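You operate a simulated robot arm through the tools that you are given. There is no shell and no other tool.

Carry out the task below with a simulated two-armed robot. There is one attempt and no reset: what you move stays moved.

Task
Top up the oil tank to MAX from the oil can, then give the pump one priming stroke.
Fine: nothing spilt; lid shut, can back on the pump shelf, oil valves stay shut. Set down upright: oil can.

It is judged by the outcome, as a careful person would: the job done as asked, and still so three seconds after it is handed in. It fails if anything else is knocked over, pushed out of place, dropped, spilled or broken. A push-on lid holds only when it is set on centred and level and pressed home; a screw cap is set on level and turned clockwise until tight.

Robot
Two 7-joint arms with fingered hands on one trunk that stands fixed in place. Base frame: the origin is at the foot of the trunk, x ahead of it, y to its left, z up. Units: mm, degrees, N and s.
The left shoulder is at [24, 92, 1336], the right one opposite. With the tool pointing down near the work surface each hand reaches from about 100 to 440 mm from the base axis, measured 20 degrees to its own side. Payload 2.1 kg a hand.
Tool frame (each hand has its own): the origin (TCP) lies between the finger pads and is the grasp point; the fingertips stand 20 mm ahead of it; z points along the fingers, y is the line along which they close. The gripper opens to 68 mm. The gripper's body begins 23 mm behind the TCP. The gripper is a hand of 5 fingers: y runs from the thumb to the fingers, the wrist lies at [-10, -79, -131] in the tool frame, and closing takes about 1.5 s.
Orientation is that of the tool frame in the base frame, as a unit quaternion [x, y, z, w]. With the fingers straight down and the wrist toward the robot, the tool's x, y and z point along [0, 1, 0], [1, 0, 0] and [0, 0, -1] of the base frame.

Tools
- The arms move only by the tool apply_moves. It takes "left_motion", "right_motion" or both (then of equal length, played together; a hand with none holds still); each is a list of rows, each a list of 2 entries, a list of its own where there are three numbers: the shift along the tool's x, y, z in mm, then the turn, a rotation vector about the tool's x, y, z in degrees. In form: [[[tx, ty, tz], [wx, wy, wz]], ...]. A call has 1 to 20 rows; each row is the pose to reach, as a shift and turn from the pose commanded when the call began, along the tool's axes at that moment. "left_grip" and "right_grip" are, for a hand that has rows, the opening, from 0 (shut) to 1 (fully open), set as the call begins (left out, the last holds). Rows are played at 5 a second. More than 50 mm and 8.6 degrees between two rows, or a gripper value outside its range, and nothing of the call is played. A pose out of reach is approached as far as the arm can. The call stops where the force on the tool passes 40 N (or 10 N more than at its start, if that is more) or the arm is blocked; 0.2 s more then pass. Each finger travels about 153 mm/s and halts on what it meets, pressing with about 22 N; the grip force reading is that of the motor and also rises with nothing between the fingers. The clock runs only during rows and for 0.2 s after the last one: add rows that repeat a pose to give the fingers time. The reply holds the time, the measured pose of the TCP, the force on the tool along the base axes, the opening and the grip force, in the units named above and with some noise, with the torque about the TCP (base axes, N m) and any sound that the robot's microphone picked up.
- Cameras (640 x 400 px; columns grow to the right, rows downward): "scene" is now at [101.6, -30.5, 1498.2]; the picture's right is [-0.22, -0.98, 0.00], its down [-0.44, 0.10, -0.89] and it looks along [0.87, -0.20, -0.45] (base axes); focal length 235 px, centre (320, 200). "left" rides on the left gripper at [-54, -58, -72] in its tool frame; the picture's right is [-0.57, -0.39, 0.73], its down [0.73, -0.64, 0.23] and it looks along [0.38, 0.66, 0.65] (tool axes); focal length 226 px, centre (320, 200). "right" rides on the right gripper at [54, -58, -72] in its tool frame; the picture's right is [-0.57, 0.39, -0.73], its down [-0.73, -0.64, 0.23] and it looks along [-0.38, 0.66, 0.65] (tool axes); focal length 226 px, centre (320, 200). There is no depth. A picture from a camera that has moved, and an enlarged one, comes with that camera's place and axes in the base frame and with its lens. The place of the scene camera against the robot may be out by one fixed shift of up to 18 mm in any direction.
- camera(camera): a new picture of that camera. The clock stands still meanwhile.
- raise_lower(by): slides the trunk up (or, below 0, down) by that many mm; the arms and the scene camera ride with it, the base frame stays. It gives what a move gives, with no picture.
- set_fingers(index, middle, ring, little, thumb_bend, thumb_turn, hand): sets how far each is bent, from 0 (flat) to 1 (curled in); at 0.3 the hand is open as for a grip, at 0.7 the pads meet at the TCP. One left out holds its place. A second passes; each finger stops where it meets its share of the squeeze, and holds until it gets a number again. A gripper value or a shape takes the hand back. It gives what a move gives, with no picture; readings hold the bend of each and the force on index, middle, ring, little, thumb and palm. thumb_turn goes from beside the hand (0) to across from the fingers (1), as for a grip.
- set_grasp(shape, hand): the hand has 5 fingers and takes this shape, open, in about a second: jaw (thumb against the fingers, like two jaws); tri (thumb and two fingers); tip (a fingertip pinch); poke (one finger out to press); point (the index stretched); flat (the hand flat); cup (the hand cupped); fist (a fist). The gripper value then closes the fingers along that shape, each until it touches; the sizes above hold for jaw. It gives what a move gives, with no picture.
- pan_tilt(pan, tilt): turns the head with the scene camera to pan (to the left, within 86 degrees either way) and tilt (down, from -29 to 69), counted from straight ahead of the robot. It gives what a move gives.
- zoom(camera, box): a new picture of the part [left, top, right, bottom] of that camera's present view, enlarged. The clock stands still meanwhile.
- close_job(): hands the job in; it is judged then, once.

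Places have to be worked out from the pictures, the camera data and where the tool is seen. Open the grippers and draw the arms clear of the work before you hand the job in, unless the task says otherwise.

The tools are called after "Emit:" as a command line: name --argument value ..., lists and objects as JSON in quotes. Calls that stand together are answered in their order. apply_moves: Moves the arms, as the interface text tells. Its arguments: {"type":"object","properties":{"left_motion":{"type":"array"},"left_grip":{"type":"number"},"right_motion":{"type":"array"},"right_grip":{"type":"number"}},"required":[]} The other tools are called the same way: raise_lower (by) slides the trunk up or down; set_grasp (shape, hand) gives the hand a shape; set_fingers (index, middle, ring, little, thumb_bend, thumb_turn, hand) moves the fingers one by one; pan_tilt (pan, tilt) turns the head that bears the scene camera; camera (camera) takes a picture; zoom (camera, box) takes an enlarged picture of a part of a camera's view; close_job () hands the job in.

At the start:

```text
t: 0.0
left_tool_pos: [418.9, 58.3, 1325.0]
left_tool_rot: [0.707, 0.707, 0.0, -0.001]
left_contact_force: [-0.4, -0.1, -0.4]
left_wrist_torque: [0.04, -0.01, 0.02]
left_grip_width: 67.7
left_grasp_force: 0.1
left_shape: jaw
left_bend: [0.3, 0.3, 0.3, 0.3, 0.3, 0.98]
left_finger forces: [0.0, 0.0, 0.1, 0.0, 0.0, 0.0]
right_tool_pos: [328.0, -271.3, 1383.6]
right_tool_rot: [0.706, 0.708, 0.0, 0.0]
right_contact_force: [0.4, -0.4, -0.5]
right_wrist_torque: [-0.02, -0.03, 0.0]
right_grip_width: 67.8
right_grasp_force: 0.1
right_shape: jaw
right_bend: [0.3, 0.3, 0.3, 0.3, 0.3, 0.98]
right_finger forces: [0.0, 0.1, 0.0, 0.1, 0.1, 0.1]
trunk travel left (down, up): [-575.0, 329.0]
head pan, tilt: [-12.7, 26.7]
```

scene: 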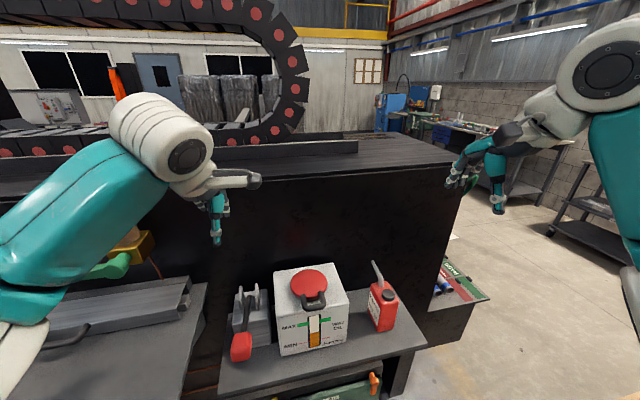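
right: 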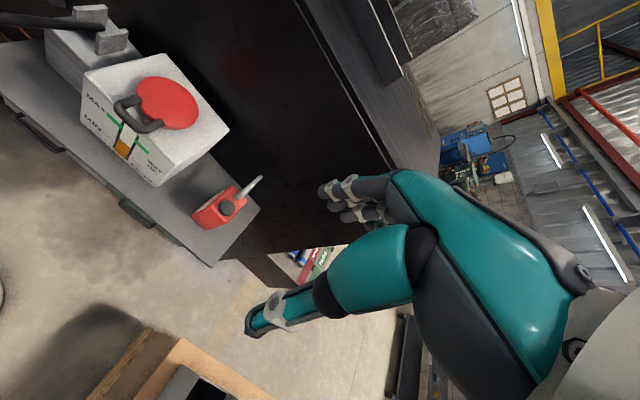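
left: 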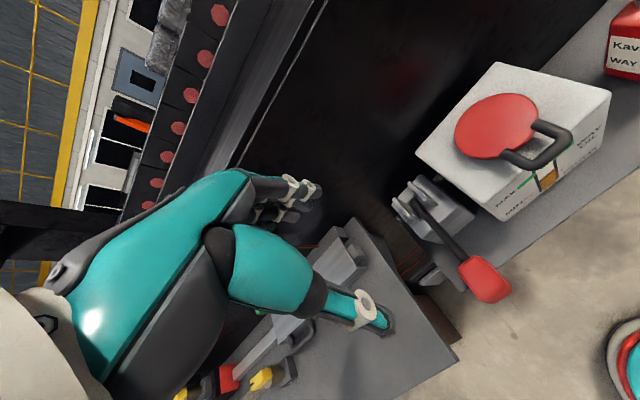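

I start by taking a closer look at the tank, can and pump in the scene camera before moving anything.

Emit:
zoom --camera "scene" --box '[210, 240, 430, 400]'

Emit:
zoom --camera "right" --box '[0, 0, 320, 280]'

Emit:
zoom --camera "left" --box '[370, 0, 640, 320]'

```text
2.50 times, centred on (320, 320) of scene
camera zoom: at [101.6, -30.5, 1498.2], right [-0.22, -0.98, 0.0], down [-0.44, 0.1, -0.89], along [0.87, -0.2, -0.45], focal length 587 px, centre (320, -100)
```

zoom: 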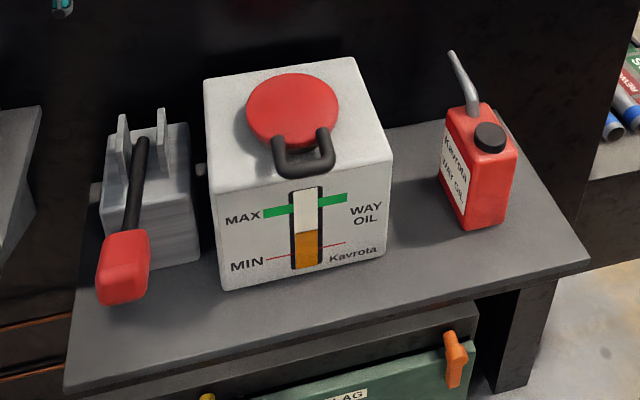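

```text
1.43 times, centred on (160, 140) of right
camera zoom: at [270.4, -216.4, 1456.1], right [0.39, -0.57, 0.73], down [-0.64, -0.73, -0.23], along [0.66, -0.38, -0.65], focal length 323 px, centre (549, 286)
```

zoom: 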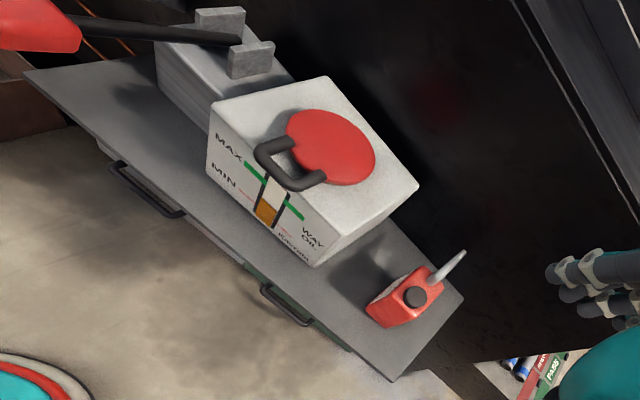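

```text
1.25 times, centred on (505, 160) of left
camera zoom: at [361.3, 2.1, 1396.8], right [-0.39, -0.57, -0.73], down [-0.64, 0.73, -0.23], along [0.66, 0.38, -0.65], focal length 283 px, centre (89, 250)
```

zoom: 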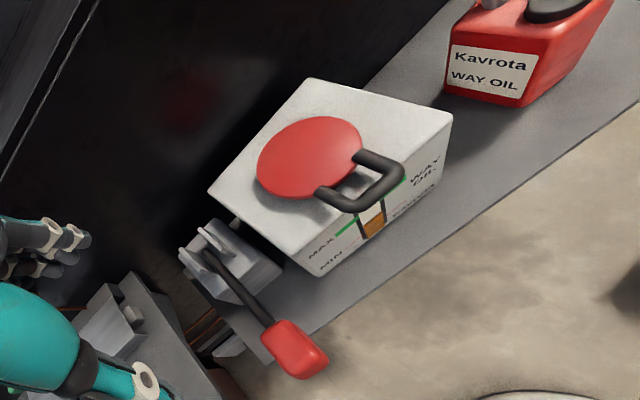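

The lid centre triangulates to about (535,-92,1044), the can cap to about (498,-296,995), the shelf top to about z 888, and the pump grip to about (402,63,1054). I zoom in further to see how the lid, can and pump are built.

Emit:
zoom --camera "left" --box '[410, 50, 620, 230]'

Emit:
zoom --camera "scene" --box '[270, 255, 350, 305]'

Emit:
zoom --camera "scene" --box '[280, 300, 350, 355]'

Emit:
zoom --camera "scene" --box '[350, 250, 420, 340]'

Emit:
zoom --camera "left" --box '[380, 160, 520, 310]'

Emit:
zoom --camera "right" --box '[170, 160, 280, 250]'

```text
2.22 times, centred on (515, 140) of left
camera zoom: at [361.3, 2.1, 1396.8], right [-0.39, -0.57, -0.73], down [-0.64, 0.73, -0.23], along [0.66, 0.38, -0.65], focal length 502 px, centre (-113, 333)
```

zoom: 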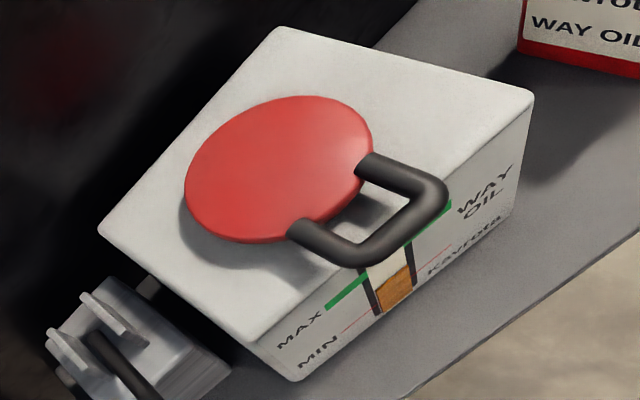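

```text
8.00 times, centred on (310, 280) of scene
camera zoom: at [101.6, -30.5, 1498.2], right [-0.22, -0.98, 0.0], down [-0.44, 0.1, -0.89], along [0.87, -0.2, -0.45], focal length 1877 px, centre (400, -440)
```

zoom: 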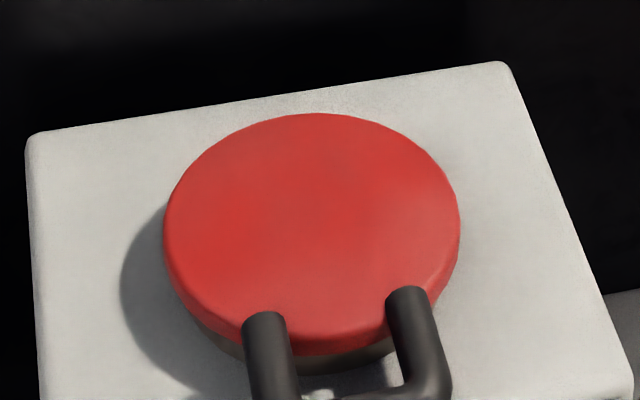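

```text
7.27 times, centred on (315, 328) of scene
camera zoom: at [101.6, -30.5, 1498.2], right [-0.22, -0.98, 0.0], down [-0.44, 0.1, -0.89], along [0.87, -0.2, -0.45], focal length 1706 px, centre (356, -727)
```

zoom: 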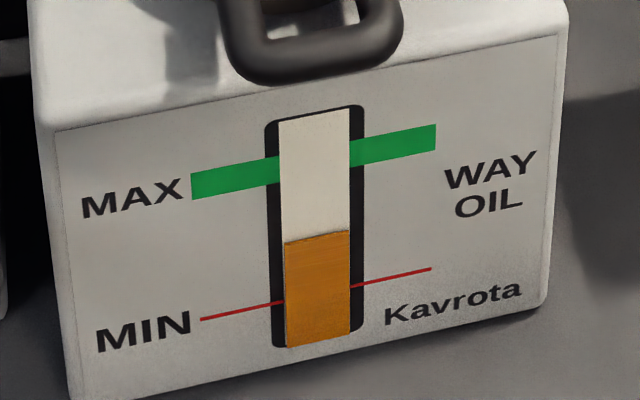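

```text
4.44 times, centred on (385, 295) of scene
camera zoom: at [101.6, -30.5, 1498.2], right [-0.22, -0.98, 0.0], down [-0.44, 0.1, -0.89], along [0.87, -0.2, -0.45], focal length 1043 px, centre (31, -222)
```

zoom: 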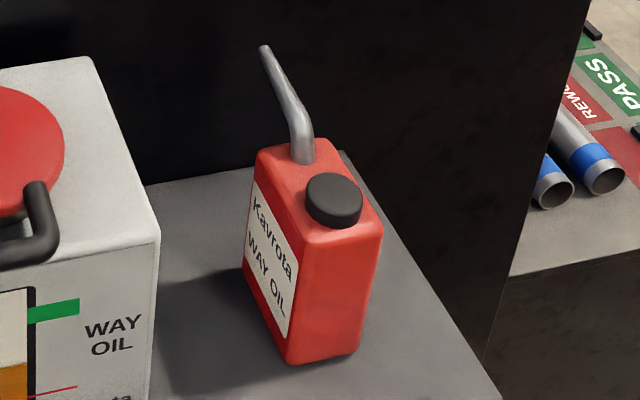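

```text
2.67 times, centred on (450, 235) of left
camera zoom: at [361.3, 2.1, 1396.8], right [-0.39, -0.57, -0.73], down [-0.64, 0.73, -0.23], along [0.66, 0.38, -0.65], focal length 603 px, centre (-27, 107)
```

zoom: 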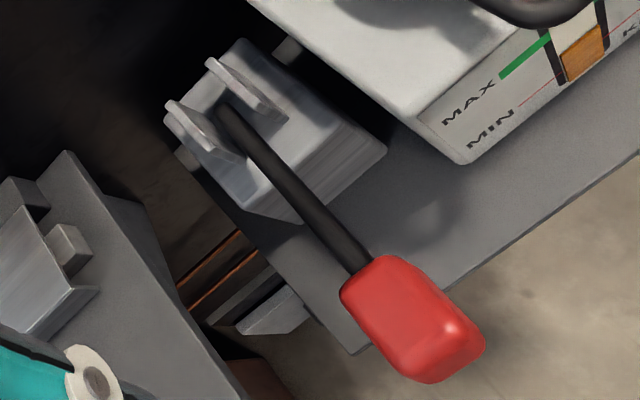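

```text
4.44 times, centred on (225, 205) of right
camera zoom: at [270.4, -216.4, 1456.1], right [0.39, -0.57, 0.73], down [-0.64, -0.73, -0.23], along [0.66, -0.38, -0.65], focal length 1005 px, centre (742, 178)
```

zoom: 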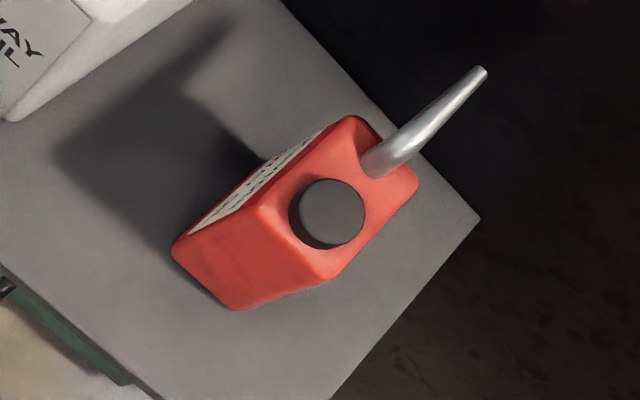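

The lid looks like a red push-on disc, about 92 mm across, on a collar with a U-handle toward the robot at about (462,-90,1050). Before I lower the trunk, I check both sides of the robot for obstacles near the elbows.

Emit:
pan_tilt --pan 50 --tilt 45

Emit:
camera --camera "scene"

Emit:
pan_tilt --pan -60 --tilt 45

Emit:
camera --camera "scene"

Emit:
pan_tilt --pan -8 --tilt 45

Emit:
camera --camera "scene"

```text
t: 1.3
left_tool_pos: [420.6, 58.0, 1326.2]
left_tool_rot: [0.706, 0.708, -0.001, -0.001]
left_contact_force: [0.7, -0.6, 0.3]
left_wrist_torque: [-0.03, 0.02, 0.03]
left_grip_width: 67.9
left_grasp_force: 0.0
left_shape: jaw
left_bend: [0.3, 0.3, 0.3, 0.3, 0.3, 0.98]
left_finger forces: [0.0, 0.0, 0.1, 0.0, 0.0, 0.1]
right_tool_pos: [328.3, -270.3, 1383.6]
right_tool_rot: [0.707, 0.708, -0.001, -0.001]
right_contact_force: [0.2, 0.6, 0.0]
right_wrist_torque: [-0.01, -0.02, 0.01]
right_grip_width: 67.8
right_grasp_force: 0.1
right_shape: jaw
right_bend: [0.3, 0.3, 0.3, 0.3, 0.3, 0.98]
right_finger forces: [0.0, 0.0, 0.0, 0.0, 0.0, 0.1]
trunk travel left (down, up): [-575.0, 329.0]
head pan, tilt: [50.0, 45.0]
```

```text
taken
camera scene: at [64.4, 51.9, 1470.3], right [0.77, -0.64, 0.0], down [-0.45, -0.54, -0.71], along [0.45, 0.54, -0.71], focal length 235 px, centre (320, 200)
```

scene: 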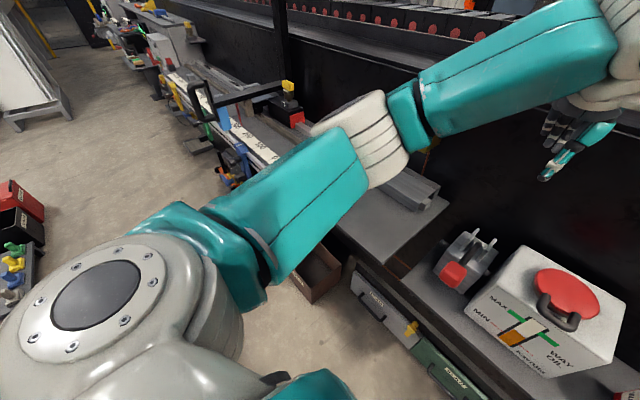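

```text
t: 3.2
left_tool_pos: [419.2, 58.2, 1326.0]
left_tool_rot: [0.706, 0.708, -0.001, -0.001]
left_contact_force: [0.6, -0.7, -0.1]
left_wrist_torque: [0.01, 0.01, -0.01]
left_grip_width: 67.7
left_grasp_force: 0.0
left_shape: jaw
left_bend: [0.3, 0.3, 0.3, 0.3, 0.3, 0.98]
left_finger forces: [0.1, 0.0, 0.1, 0.0, 0.0, 0.1]
right_tool_pos: [328.6, -271.1, 1384.3]
right_tool_rot: [0.706, 0.708, 0.0, -0.001]
right_contact_force: [0.3, 0.5, 0.1]
right_wrist_torque: [0.01, 0.0, -0.02]
right_grip_width: 67.8
right_grasp_force: 0.1
right_shape: jaw
right_bend: [0.3, 0.3, 0.3, 0.3, 0.3, 0.98]
right_finger forces: [0.0, 0.0, 0.0, 0.0, 0.0, 0.0]
trunk travel left (down, up): [-575.0, 329.0]
head pan, tilt: [-60.0, 45.0]
```

```text
taken
camera scene: at [52.9, -80.8, 1470.2], right [-0.87, -0.5, 0.0], down [-0.35, 0.61, -0.71], along [0.35, -0.61, -0.71], focal length 235 px, centre (320, 200)
```

scene: 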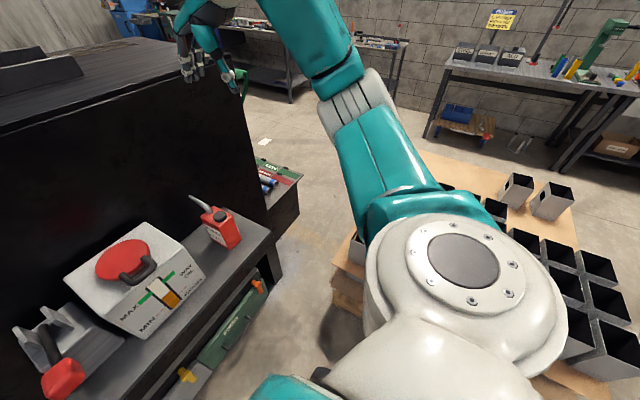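

```text
t: 4.4
left_tool_pos: [419.2, 57.8, 1325.8]
left_tool_rot: [0.707, 0.707, -0.001, 0.0]
left_contact_force: [-0.3, -0.2, -0.6]
left_wrist_torque: [0.01, -0.01, 0.02]
left_grip_width: 67.8
left_grasp_force: 0.0
left_shape: jaw
left_bend: [0.3, 0.3, 0.3, 0.3, 0.3, 0.98]
left_finger forces: [0.0, 0.0, 0.1, 0.0, 0.1, 0.1]
right_tool_pos: [329.3, -272.3, 1383.5]
right_tool_rot: [0.707, 0.708, -0.001, -0.001]
right_contact_force: [-0.3, -0.6, 1.4]
right_wrist_torque: [0.01, -0.04, -0.01]
right_grip_width: 67.8
right_grasp_force: 0.1
right_shape: jaw
right_bend: [0.3, 0.3, 0.3, 0.3, 0.3, 0.98]
right_finger forces: [0.0, 0.1, 0.0, 0.0, 0.1, 0.0]
trunk travel left (down, up): [-575.0, 329.0]
head pan, tilt: [-8.0, 45.0]
```

```text
taken
camera scene: at [92.7, -21.8, 1470.2], right [-0.14, -0.99, 0.0], down [-0.7, 0.1, -0.71], along [0.7, -0.1, -0.71], focal length 235 px, centre (320, 200)
```

scene: 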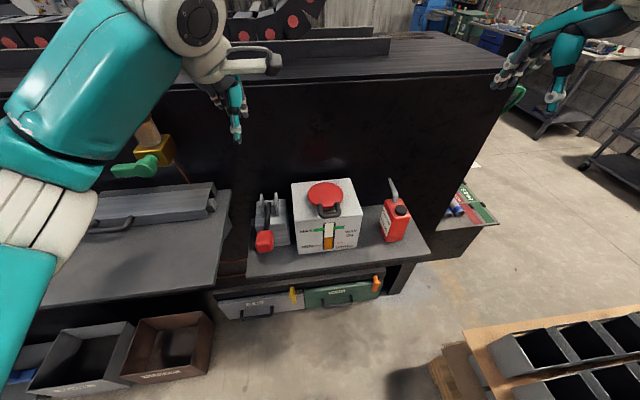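

A green-handled valve hangs on the left, around (640,360,1100), and I will keep clear of it. The elbows have room, so I lower the trunk 150 mm, which still leaves the left fingertips about 80 mm above the pump grip.

Emit:
raise_lower --by -150

Emit:
camera --camera "scene"

Emit:
camera --camera "left"

Emit:
camera --camera "right"

```text
t: 6.2
left_tool_pos: [418.4, 57.7, 1176.8]
left_tool_rot: [0.707, 0.708, -0.001, -0.002]
left_contact_force: [0.7, -0.4, -0.2]
left_wrist_torque: [0.05, 0.01, -0.02]
left_grip_width: 67.7
left_grasp_force: 0.2
left_shape: jaw
left_bend: [0.3, 0.3, 0.3, 0.3, 0.3, 0.98]
left_finger forces: [0.0, 0.0, 0.0, 0.0, 0.0, 0.1]
right_tool_pos: [328.2, -271.1, 1235.5]
right_tool_rot: [0.706, 0.708, 0.0, 0.0]
right_contact_force: [-0.1, 0.1, 0.8]
right_wrist_torque: [0.0, 0.0, -0.01]
right_grip_width: 67.5
right_grasp_force: 0.1
right_shape: jaw
right_bend: [0.3, 0.3, 0.3, 0.3, 0.3, 0.98]
right_finger forces: [0.0, 0.0, 0.0, 0.1, 0.0, 0.1]
trunk travel left (down, up): [-425.0, 479.0]
head pan, tilt: [-8.0, 45.0]
```

```text
taken
camera scene: at [103.8, -21.7, 1319.8], right [-0.14, -0.99, 0.0], down [-0.7, 0.1, -0.71], along [0.7, -0.1, -0.71], focal length 235 px, centre (320, 200)
```

scene: 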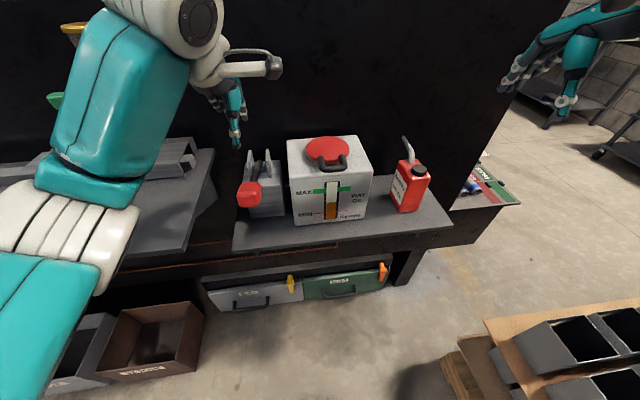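

```text
taken
camera left: at [361.2, 2.2, 1246.9], right [-0.39, -0.57, -0.73], down [-0.64, 0.73, -0.23], along [0.66, 0.38, -0.65], focal length 226 px, centre (320, 200)
```

left: 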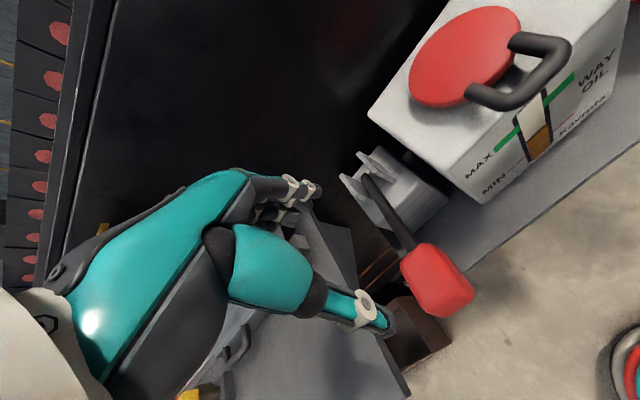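

```text
taken
camera right: at [270.2, -216.4, 1306.3], right [0.39, -0.57, 0.73], down [-0.64, -0.73, -0.23], along [0.66, -0.38, -0.65], focal length 226 px, centre (320, 200)
```

right: 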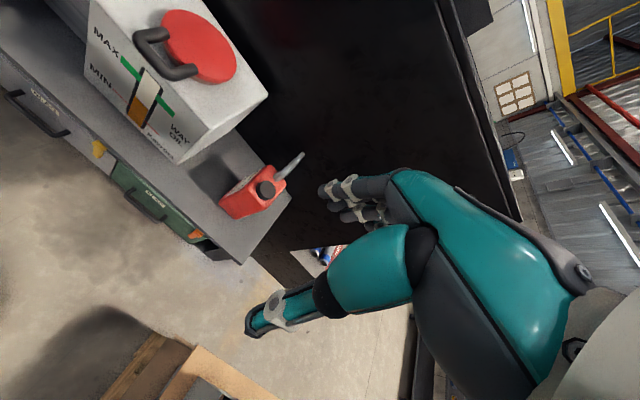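

The trunk is now 150 mm lower. I zoom both hand cameras on the lid, handle and can for a tighter triangulation.

Emit:
zoom --camera "left" --box '[360, 0, 640, 175]'

Emit:
zoom --camera "right" --box '[80, 0, 320, 150]'

Emit:
zoom --camera "right" --box '[200, 130, 328, 210]'

Emit:
zoom --camera "scene" --box '[270, 120, 470, 245]'

```text
2.29 times, centred on (500, 88) of left
camera zoom: at [361.2, 2.2, 1246.9], right [-0.39, -0.57, -0.73], down [-0.64, 0.73, -0.23], along [0.66, 0.38, -0.65], focal length 517 px, centre (-91, 457)
```

zoom: 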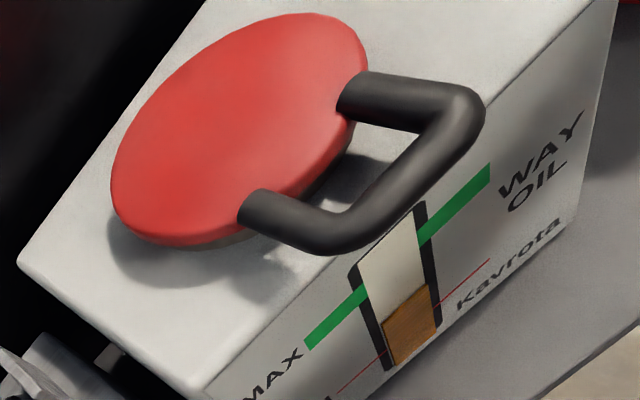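

```text
2.67 times, centred on (200, 75) of right
camera zoom: at [270.2, -216.4, 1306.3], right [0.39, -0.57, 0.73], down [-0.64, -0.73, -0.23], along [0.66, -0.38, -0.65], focal length 603 px, centre (640, 533)
```

zoom: 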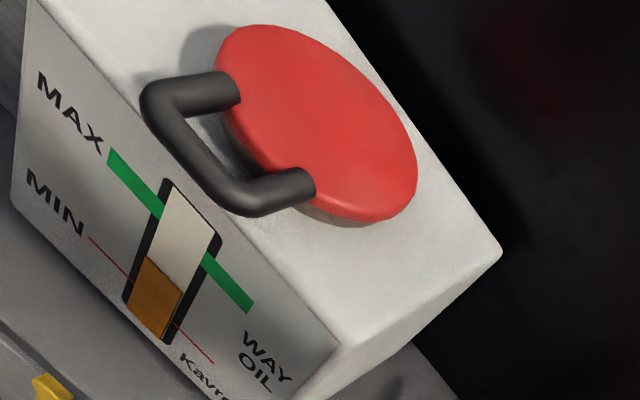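

```text
5.00 times, centred on (264, 170) of right
camera zoom: at [270.2, -216.4, 1306.3], right [0.39, -0.57, 0.73], down [-0.64, -0.73, -0.23], along [0.66, -0.38, -0.65], focal length 1130 px, centre (600, 350)
```

zoom: 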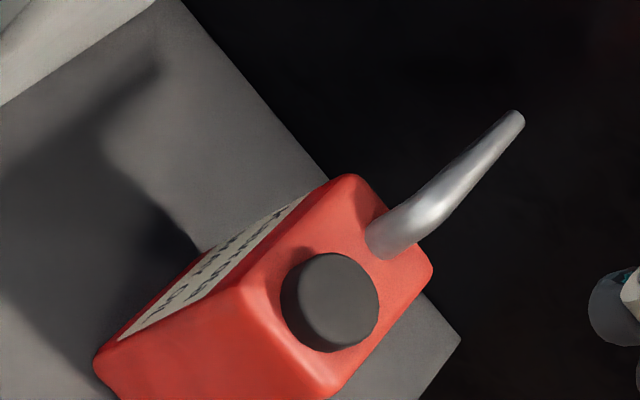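

```text
3.20 times, centred on (370, 182) of scene
camera zoom: at [103.8, -21.7, 1319.8], right [-0.14, -0.99, 0.0], down [-0.7, 0.1, -0.71], along [0.7, -0.1, -0.71], focal length 751 px, centre (160, 256)
```

zoom: 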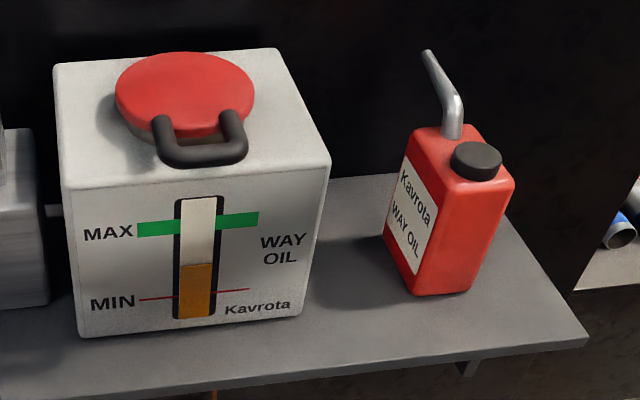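

The tank top is at about z 1018. The handle bar is centred at about x 469, y -91, z 1044 and is roughly 56 mm wide, so the left hand can pinch its two prongs along y. I turn the left hand about 90° in yaw with a 30° forward tilt while hovering clear above the tank front.

Emit:
apply_moves --left_motion '[[[-5.6, 1.8, -1.1], [-1.96, 1.96, 7.31]], [[-11.3, 3.6, -2.2], [-3.92, 3.92, 14.63]], [[-16.9, 5.4, -3.3], [-5.88, 5.88, 21.94]], [[-22.6, 7.2, -4.3], [-7.83, 7.83, 29.25]], [[-28.2, 9, -5.4], [-9.79, 9.79, 36.56]], [[-33.9, 10.8, -6.5], [-11.75, 11.75, 43.88]], [[-39.5, 12.6, -7.6], [-13.71, 13.71, 51.19]], [[-45.1, 14.4, -8.7], [-15.67, 15.67, 58.5]], [[-50.8, 16.2, -9.8], [-17.63, 17.63, 65.81]], [[-56.4, 18, -10.8], [-19.58, 19.58, 73.13]], [[-62.1, 19.8, -11.9], [-21.54, 21.54, 80.44]], [[-67.7, 21.6, -13], [-23.5, 23.5, 87.75]]]'

Emit:
camera --camera "scene"

Emit:
camera --camera "left"

```text
t: 8.8
left_tool_pos: [440.6, -10.3, 1189.8]
left_tool_rot: [0.966, 0.0, 0.259, 0.0]
left_contact_force: [0.4, -0.3, 0.5]
left_wrist_torque: [-0.02, 0.04, 0.01]
left_grip_width: 67.8
left_grasp_force: 0.0
left_shape: jaw
left_bend: [0.3, 0.3, 0.3, 0.3, 0.3, 0.98]
left_finger forces: [0.0, 0.0, 0.0, 0.1, 0.0, 0.0]
right_tool_pos: [328.7, -271.9, 1234.7]
right_tool_rot: [0.706, 0.708, 0.0, -0.001]
right_contact_force: [-0.3, 0.5, -0.7]
right_wrist_torque: [0.0, -0.01, 0.0]
right_grip_width: 67.3
right_grasp_force: 0.0
right_shape: jaw
right_bend: [0.3, 0.3, 0.3, 0.3, 0.3, 0.98]
right_finger forces: [0.0, 0.0, 0.0, 0.0, 0.0, 0.0]
trunk travel left (down, up): [-425.0, 479.0]
head pan, tilt: [-8.0, 45.0]
```

```text
taken
camera scene: at [104.0, -21.7, 1319.7], right [-0.14, -0.99, 0.0], down [-0.7, 0.1, -0.71], along [0.7, -0.1, -0.71], focal length 235 px, centre (320, 200)
```

scene: 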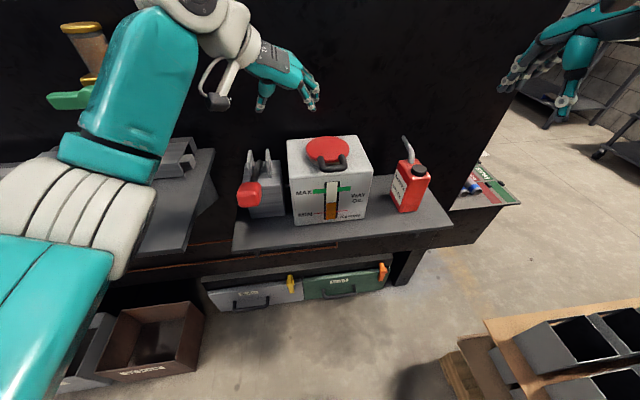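

```text
taken
camera left: at [358.4, 47.6, 1222.9], right [-0.13, 0.39, -0.91], down [0.75, 0.64, 0.17], along [0.65, -0.66, -0.37], focal length 226 px, centre (320, 200)
```

left: 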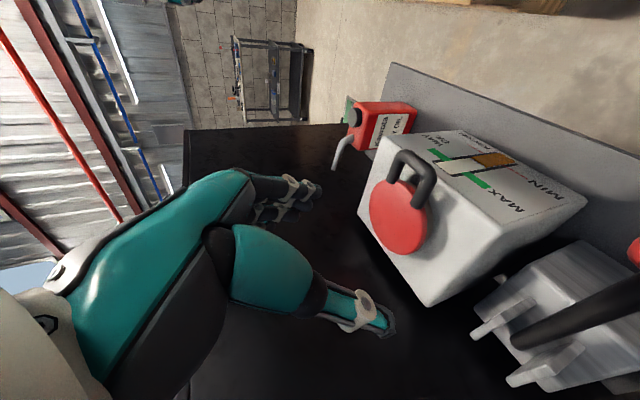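

The left hand reached the new orientation. I zoom its camera on the lid handle from this new angle to confirm the position.

Emit:
zoom --camera "left" --box '[340, 120, 500, 270]'

Emit:
zoom --camera "left" --box '[470, 220, 640, 400]'

Emit:
zoom --camera "left" --box '[320, 60, 480, 200]'

```text
2.67 times, centred on (420, 195) of left
camera zoom: at [358.4, 47.6, 1222.9], right [-0.13, 0.39, -0.91], down [0.75, 0.64, 0.17], along [0.65, -0.66, -0.37], focal length 603 px, centre (53, 213)
```

zoom: 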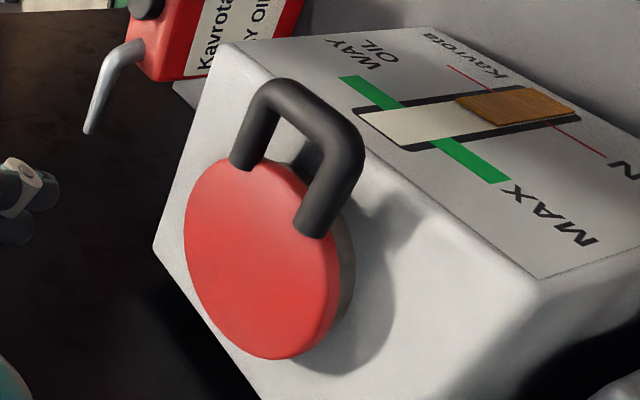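

```text
2.22 times, centred on (555, 310) of left
camera zoom: at [358.4, 47.6, 1222.9], right [-0.13, 0.39, -0.91], down [0.75, 0.64, 0.17], along [0.65, -0.66, -0.37], focal length 502 px, centre (-202, -44)
```

zoom: 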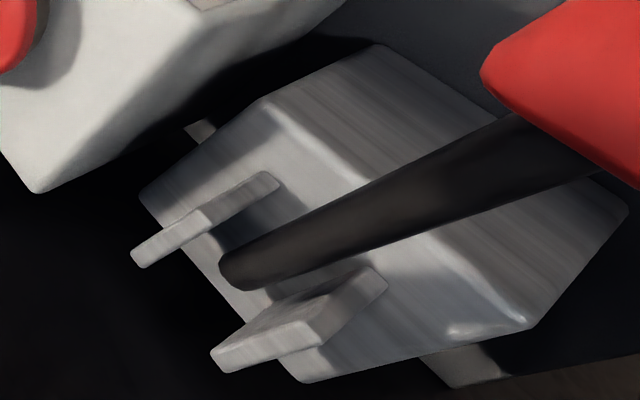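

```text
2.86 times, centred on (400, 130) of left
camera zoom: at [358.4, 47.6, 1222.9], right [-0.13, 0.39, -0.91], down [0.75, 0.64, 0.17], along [0.65, -0.66, -0.37], focal length 646 px, centre (91, 400)
```

zoom: 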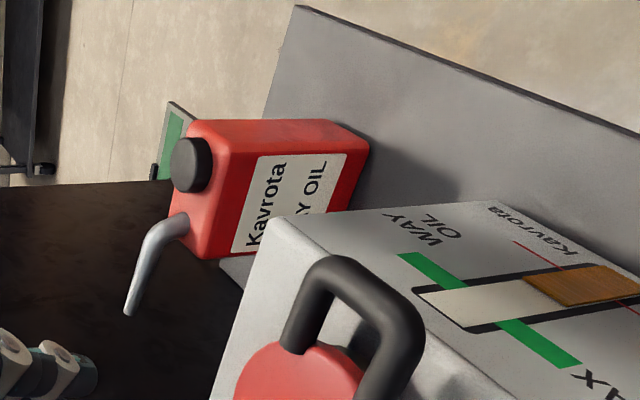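

The views agree on a handle centre of about y -89, x 468–500, z 1044. I look at the left hand itself to judge the finger spread before descending.

Emit:
zoom --camera "scene" --box '[190, 30, 350, 130]'

Emit:
zoom --camera "left" --box '[180, 150, 420, 350]'

Emit:
zoom --camera "right" --box '[0, 0, 640, 400]'

```text
4.00 times, centred on (270, 80) of scene
camera zoom: at [104.0, -21.7, 1319.7], right [-0.14, -0.99, 0.0], down [-0.7, 0.1, -0.71], along [0.7, -0.1, -0.71], focal length 939 px, centre (520, 680)
```

zoom: 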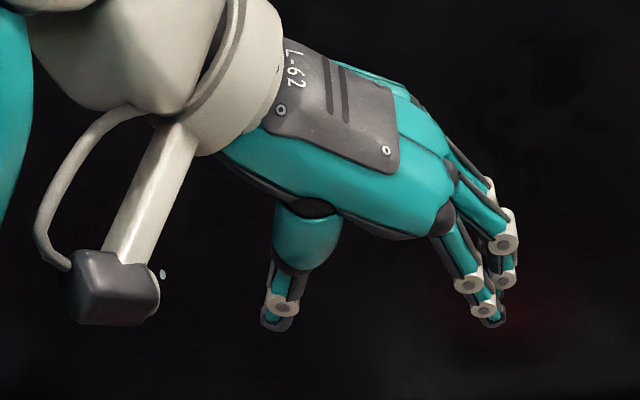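

```text
2.00 times, centred on (300, 250) of left
camera zoom: at [358.4, 47.6, 1222.9], right [-0.13, 0.39, -0.91], down [0.75, 0.64, 0.17], along [0.65, -0.66, -0.37], focal length 452 px, centre (360, 100)
```

zoom: 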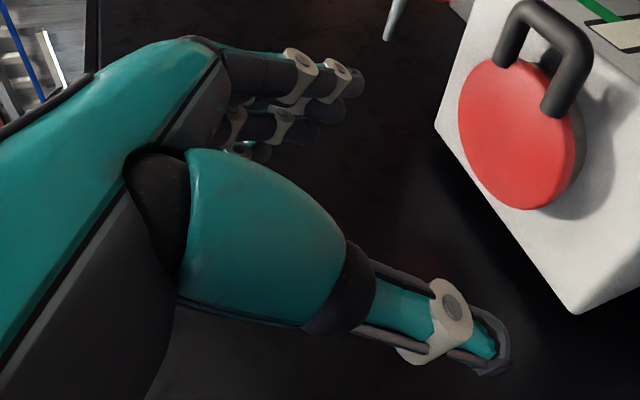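

```text
1.00 times, centred on (320, 200) of right (not enlarged: the box is as wide or as high as the picture)
camera zoom: at [270.4, -216.5, 1306.1], right [0.39, -0.57, 0.73], down [-0.64, -0.73, -0.23], along [0.66, -0.38, -0.65], focal length 226 px, centre (320, 200)
```

zoom: 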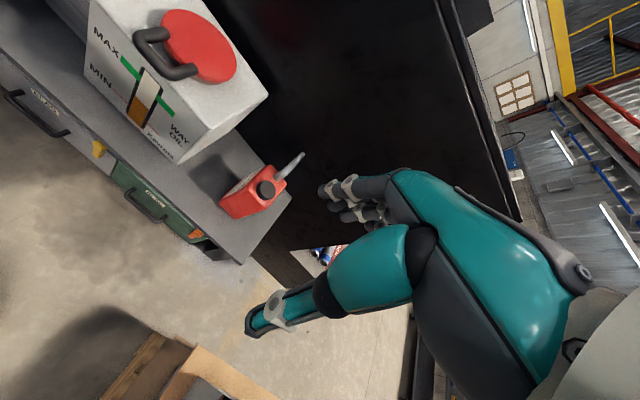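

All four fingers spread along tool x, so the far ones could foul the lid rim. I try the narrower "tri" shape on the left hand and look at it.

Emit:
set_grasp --shape "tri" --hand "left"

Emit:
zoom --camera "scene" --box '[190, 30, 350, 130]'

Emit:
zoom --camera "left" --box '[180, 150, 420, 350]'

```text
t: 9.7
left_tool_pos: [440.4, -9.8, 1188.5]
left_tool_rot: [0.966, 0.001, 0.258, -0.001]
left_contact_force: [0.2, -0.3, 0.3]
left_wrist_torque: [0.03, 0.01, -0.02]
left_grip_width: 67.6
left_grasp_force: 0.1
left_shape: tri
left_bend: [0.3, 0.3, 0.99, 0.99, 0.3, 0.98]
left_finger forces: [0.0, 0.0, 0.0, 0.1, 0.0, 0.0]
right_tool_pos: [329.5, -270.6, 1234.0]
right_tool_rot: [0.706, 0.708, 0.0, -0.001]
right_contact_force: [0.3, -0.5, -0.4]
right_wrist_torque: [-0.01, -0.03, 0.0]
right_grip_width: 67.5
right_grasp_force: 0.1
right_shape: jaw
right_bend: [0.3, 0.3, 0.3, 0.3, 0.3, 0.98]
right_finger forces: [0.1, 0.1, 0.0, 0.0, 0.1, 0.0]
trunk travel left (down, up): [-425.0, 479.0]
head pan, tilt: [-8.0, 45.0]
```

```text
4.00 times, centred on (270, 80) of scene
camera zoom: at [103.9, -21.7, 1319.7], right [-0.14, -0.99, 0.0], down [-0.7, 0.1, -0.71], along [0.7, -0.1, -0.71], focal length 939 px, centre (520, 680)
```

zoom: 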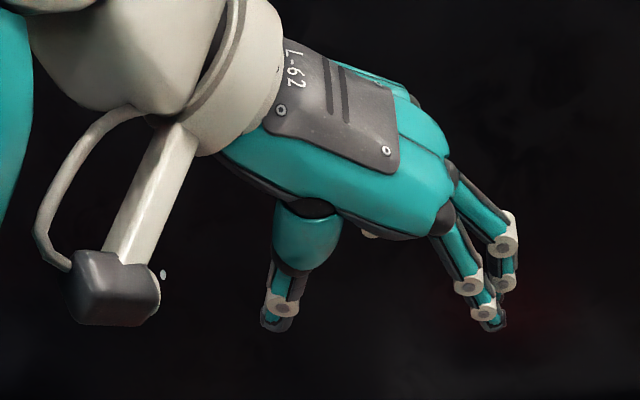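

```text
2.00 times, centred on (300, 250) of left
camera zoom: at [358.2, 47.5, 1222.9], right [-0.13, 0.39, -0.91], down [0.75, 0.64, 0.17], along [0.65, -0.66, -0.37], focal length 452 px, centre (360, 100)
```

zoom: 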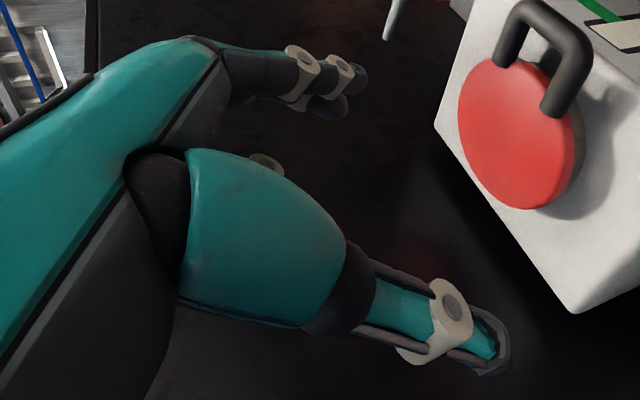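

In "tri" the ring and little fingers fold away, leaving the thumb opposite the index and middle fingers, which suits the prongs. I move the left hand over the handle at (478,-89,1180), then lower the trunk another 100 mm.

Emit:
apply_moves --left_motion '[[[7, 20, 6.6], [0, 0, 0]], [[14, 40, 13.2], [0, 0, 0]], [[21, 60, 20], [0, 0, 0]], [[28, 79, 26.5], [0, 0, 0]], [[28, 79, 26.5], [0, 0, 0]]]'

Emit:
raise_lower --by -100

Emit:
camera --camera "scene"

Emit:
camera --camera "left"

Emit:
camera --camera "right"

```text
t: 10.9
left_tool_pos: [468.9, -80.7, 1172.1]
left_tool_rot: [0.966, 0.001, 0.258, 0.0]
left_contact_force: [0.1, 0.5, 0.4]
left_wrist_torque: [0.0, 0.01, 0.01]
left_grip_width: 67.9
left_grasp_force: 0.1
left_shape: tri
left_bend: [0.3, 0.3, 0.99, 0.99, 0.3, 0.98]
left_finger forces: [0.0, 0.0, 0.0, 0.1, 0.1, 0.0]
left hand out of reach, approached as far as the arm can: row 4, 5
right_tool_pos: [329.2, -271.9, 1233.9]
right_tool_rot: [0.706, 0.708, -0.001, -0.001]
right_contact_force: [-0.6, -0.3, 0.8]
right_wrist_torque: [0.02, 0.01, 0.0]
right_grip_width: 67.7
right_grasp_force: 0.1
right_shape: jaw
right_bend: [0.3, 0.3, 0.3, 0.3, 0.3, 0.98]
right_finger forces: [0.1, 0.1, 0.0, 0.0, 0.1, 0.1]
trunk travel left (down, up): [-425.0, 479.0]
head pan, tilt: [-8.0, 45.0]
```

```text
t: 12.2
left_tool_pos: [468.5, -79.7, 1074.7]
left_tool_rot: [0.966, 0.001, 0.258, 0.0]
left_contact_force: [0.0, 0.2, -0.3]
left_wrist_torque: [0.04, 0.02, 0.0]
left_grip_width: 67.7
left_grasp_force: 0.1
left_shape: tri
left_bend: [0.3, 0.3, 0.99, 0.99, 0.3, 0.98]
left_finger forces: [0.1, 0.0, 0.0, 0.0, 0.2, 0.0]
right_tool_pos: [329.6, -270.0, 1134.0]
right_tool_rot: [0.707, 0.707, 0.0, 0.001]
right_contact_force: [-0.1, -0.2, 0.2]
right_wrist_torque: [0.04, 0.0, -0.01]
right_grip_width: 67.8
right_grasp_force: 0.1
right_shape: jaw
right_bend: [0.3, 0.3, 0.3, 0.3, 0.3, 0.98]
right_finger forces: [0.0, 0.0, 0.0, 0.0, 0.0, 0.0]
trunk travel left (down, up): [-325.0, 579.0]
head pan, tilt: [-8.0, 45.0]
```

```text
taken
camera scene: at [116.4, -21.7, 1219.1], right [-0.14, -0.99, 0.0], down [-0.7, 0.1, -0.71], along [0.7, -0.1, -0.71], focal length 235 px, centre (320, 200)
```

scene: 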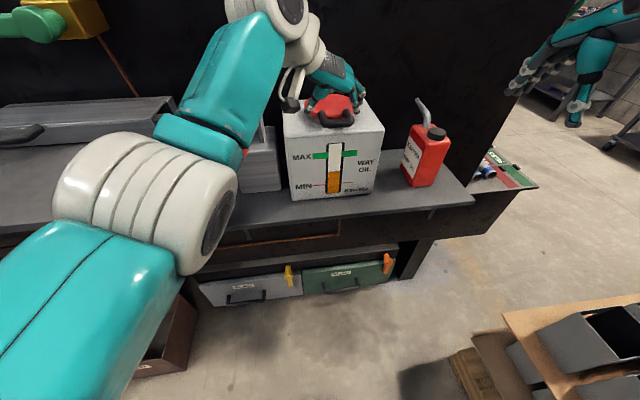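

```text
taken
camera left: at [385.9, -23.6, 1108.4], right [-0.13, 0.39, -0.91], down [0.75, 0.64, 0.17], along [0.65, -0.66, -0.37], focal length 226 px, centre (320, 200)
```

left: 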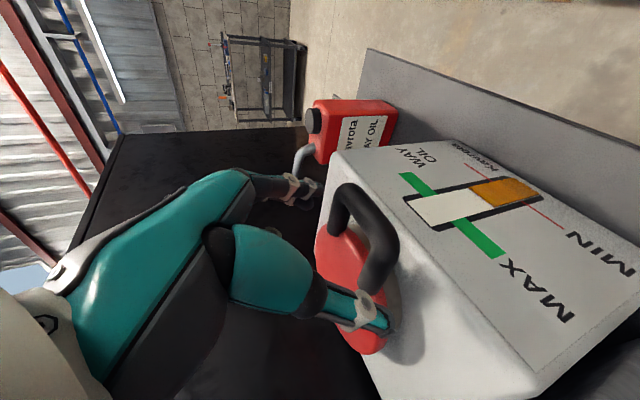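

```text
taken
camera right: at [270.2, -216.4, 1206.2], right [0.39, -0.57, 0.73], down [-0.64, -0.73, -0.23], along [0.66, -0.38, -0.65], focal length 226 px, centre (320, 200)
```

right: 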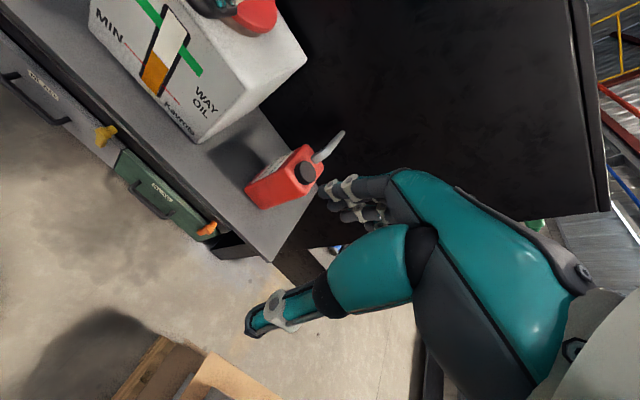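

That point was slightly out of reach at a 30° tilt. I raise the left hand 30 mm and tilt it 15° further forward, which brings the wrist closer to the body.

Emit:
apply_moves --left_motion '[[[15, 0, -26], [0, 0, 0]], [[15, 0, -26], [0, 7.5, 0]], [[15, 0, -26], [0, 15, 0]], [[15, 0, -26], [0, 15, 0]]]'

```text
t: 13.2
left_tool_pos: [468.9, -80.9, 1103.6]
left_tool_rot: [0.924, 0.001, 0.383, 0.0]
left_contact_force: [-0.8, 0.9, 0.5]
left_wrist_torque: [0.05, 0.01, -0.01]
left_grip_width: 67.6
left_grasp_force: 0.0
left_shape: tri
left_bend: [0.3, 0.3, 0.99, 0.99, 0.3, 0.98]
left_finger forces: [0.1, 0.1, 0.1, 0.0, 0.0, 0.0]
right_tool_pos: [329.1, -270.9, 1133.4]
right_tool_rot: [0.706, 0.708, -0.001, -0.001]
right_contact_force: [0.4, 0.3, -0.1]
right_wrist_torque: [0.0, 0.0, -0.01]
right_grip_width: 67.9
right_grasp_force: 0.1
right_shape: jaw
right_bend: [0.3, 0.3, 0.3, 0.3, 0.3, 0.98]
right_finger forces: [0.1, 0.1, 0.0, 0.0, 0.0, 0.0]
trunk travel left (down, up): [-325.0, 579.0]
head pan, tilt: [-8.0, 45.0]
```

The hand moved as commanded, with no reach problem at 45°. I bring it just above the handle and check the alignment in pictures.

Emit:
apply_moves --left_motion '[[[-6.7, 4, 10.2], [0, 0, 0]], [[-13.4, 8, 20.5], [0, 0, 0]], [[-13.4, 8, 20.5], [0, 0, 0]]]'

Emit:
zoom --camera "scene" --box '[260, 60, 420, 160]'

Emit:
zoom --camera "left" --box '[240, 140, 480, 340]'

Emit:
zoom --camera "right" --box '[80, 0, 320, 150]'

```text
t: 14.0
left_tool_pos: [474.2, -88.7, 1080.7]
left_tool_rot: [0.924, 0.001, 0.381, 0.0]
left_contact_force: [-0.2, 0.9, 0.3]
left_wrist_torque: [-0.03, -0.03, 0.03]
left_grip_width: 67.8
left_grasp_force: 0.1
left_shape: tri
left_bend: [0.3, 0.3, 0.99, 0.99, 0.3, 0.98]
left_finger forces: [0.1, 0.0, 0.1, 0.1, 0.1, 0.0]
right_tool_pos: [330.0, -270.4, 1134.4]
right_tool_rot: [0.706, 0.708, 0.0, 0.0]
right_contact_force: [0.2, 0.2, 0.1]
right_wrist_torque: [-0.02, 0.0, 0.0]
right_grip_width: 67.6
right_grasp_force: 0.0
right_shape: jaw
right_bend: [0.3, 0.3, 0.3, 0.3, 0.3, 0.98]
right_finger forces: [0.0, 0.1, 0.0, 0.0, 0.1, 0.0]
trunk travel left (down, up): [-325.0, 579.0]
head pan, tilt: [-8.0, 45.0]
```

```text
4.00 times, centred on (340, 110) of scene
camera zoom: at [116.5, -21.7, 1219.0], right [-0.14, -0.99, 0.0], down [-0.7, 0.1, -0.71], along [0.7, -0.1, -0.71], focal length 939 px, centre (240, 560)
```

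zoom: 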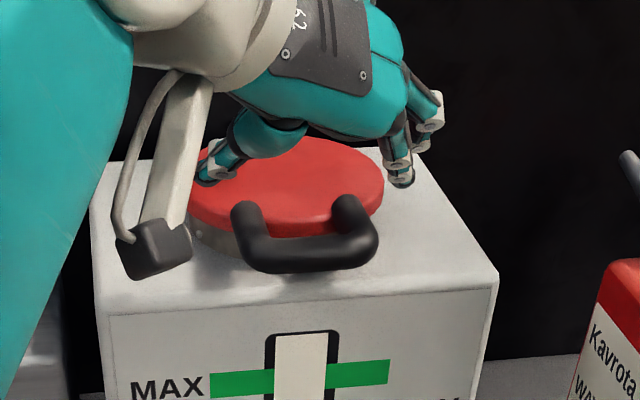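

```text
2.00 times, centred on (360, 240) of left
camera zoom: at [384.8, -31.4, 1092.1], right [0.11, 0.39, -0.92], down [0.68, 0.64, 0.35], along [0.72, -0.66, -0.19], focal length 452 px, centre (240, 120)
```

zoom: 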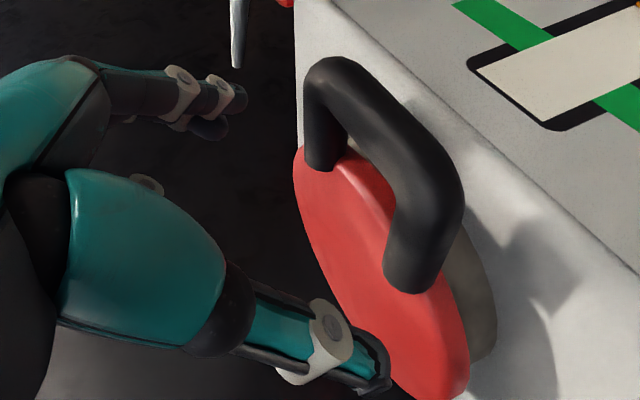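

```text
2.67 times, centred on (200, 75) of right
camera zoom: at [270.4, -216.5, 1206.1], right [0.39, -0.57, 0.73], down [-0.64, -0.73, -0.23], along [0.66, -0.38, -0.65], focal length 603 px, centre (640, 533)
```

zoom: 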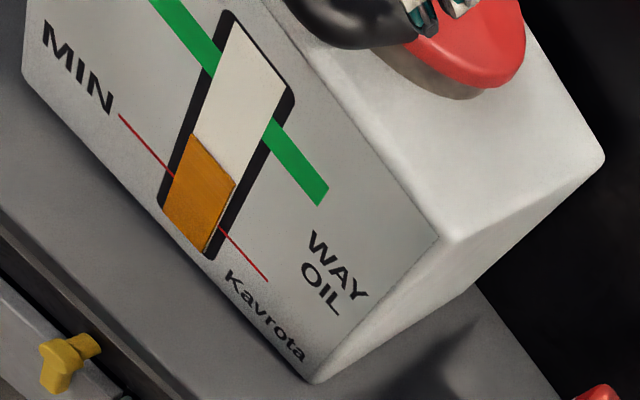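

The thumb and index straddle the handle symmetrically in the scene view. I descend 32 mm straight down with the hand open, watching the contact force.

Emit:
apply_moves --left_motion '[[[-5.7, 0, 5.7], [0, 0, 0]], [[-11.3, 0, 11.3], [0, 0, 0]], [[-17, 0, 17], [0, 0, 0]], [[-22.6, 0, 22.6], [0, 0, 0]], [[-22.6, 0, 22.6], [0, 0, 0]]]'

Emit:
zoom --camera "scene" --box '[260, 60, 420, 160]'

Emit:
zoom --camera "left" --box '[240, 140, 480, 340]'

```text
t: 15.2
left_tool_pos: [474.1, -89.2, 1048.6]
left_tool_rot: [0.924, 0.001, 0.382, 0.0]
left_contact_force: [0.5, -0.5, 0.1]
left_wrist_torque: [-0.02, 0.02, 0.03]
left_grip_width: 67.7
left_grasp_force: 0.0
left_shape: tri
left_bend: [0.3, 0.3, 0.99, 0.99, 0.3, 0.98]
left_finger forces: [0.5, 0.0, 0.1, 0.0, 0.0, 0.0]
right_tool_pos: [328.4, -271.5, 1133.2]
right_tool_rot: [0.706, 0.708, 0.0, 0.0]
right_contact_force: [0.5, 0.6, 0.2]
right_wrist_torque: [0.03, -0.02, 0.0]
right_grip_width: 67.8
right_grasp_force: 0.1
right_shape: jaw
right_bend: [0.3, 0.3, 0.3, 0.3, 0.3, 0.98]
right_finger forces: [0.0, 0.0, 0.1, 0.0, 0.0, 0.0]
trunk travel left (down, up): [-325.0, 579.0]
head pan, tilt: [-8.0, 45.0]
```

```text
4.00 times, centred on (340, 110) of scene
camera zoom: at [116.5, -21.8, 1219.0], right [-0.14, -0.99, 0.0], down [-0.7, 0.1, -0.71], along [0.7, -0.1, -0.71], focal length 939 px, centre (240, 560)
```

zoom: 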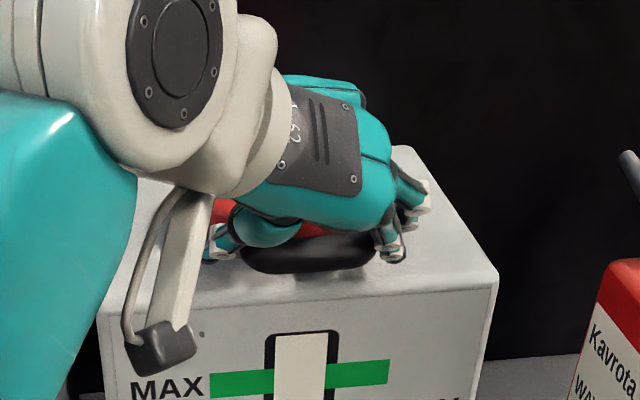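

```text
2.00 times, centred on (360, 240) of left
camera zoom: at [384.4, -31.2, 1059.6], right [0.11, 0.39, -0.92], down [0.68, 0.64, 0.35], along [0.72, -0.66, -0.19], focal length 452 px, centre (240, 120)
```

zoom: 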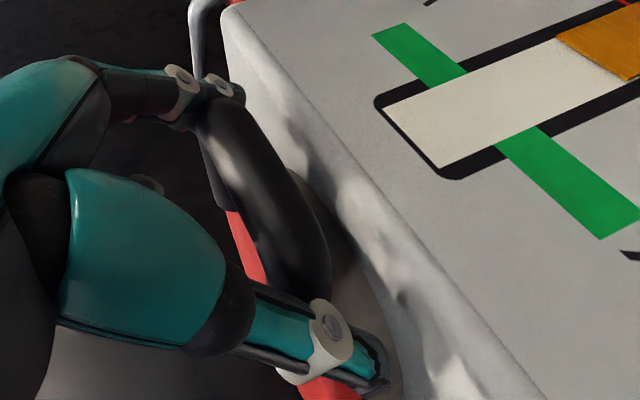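

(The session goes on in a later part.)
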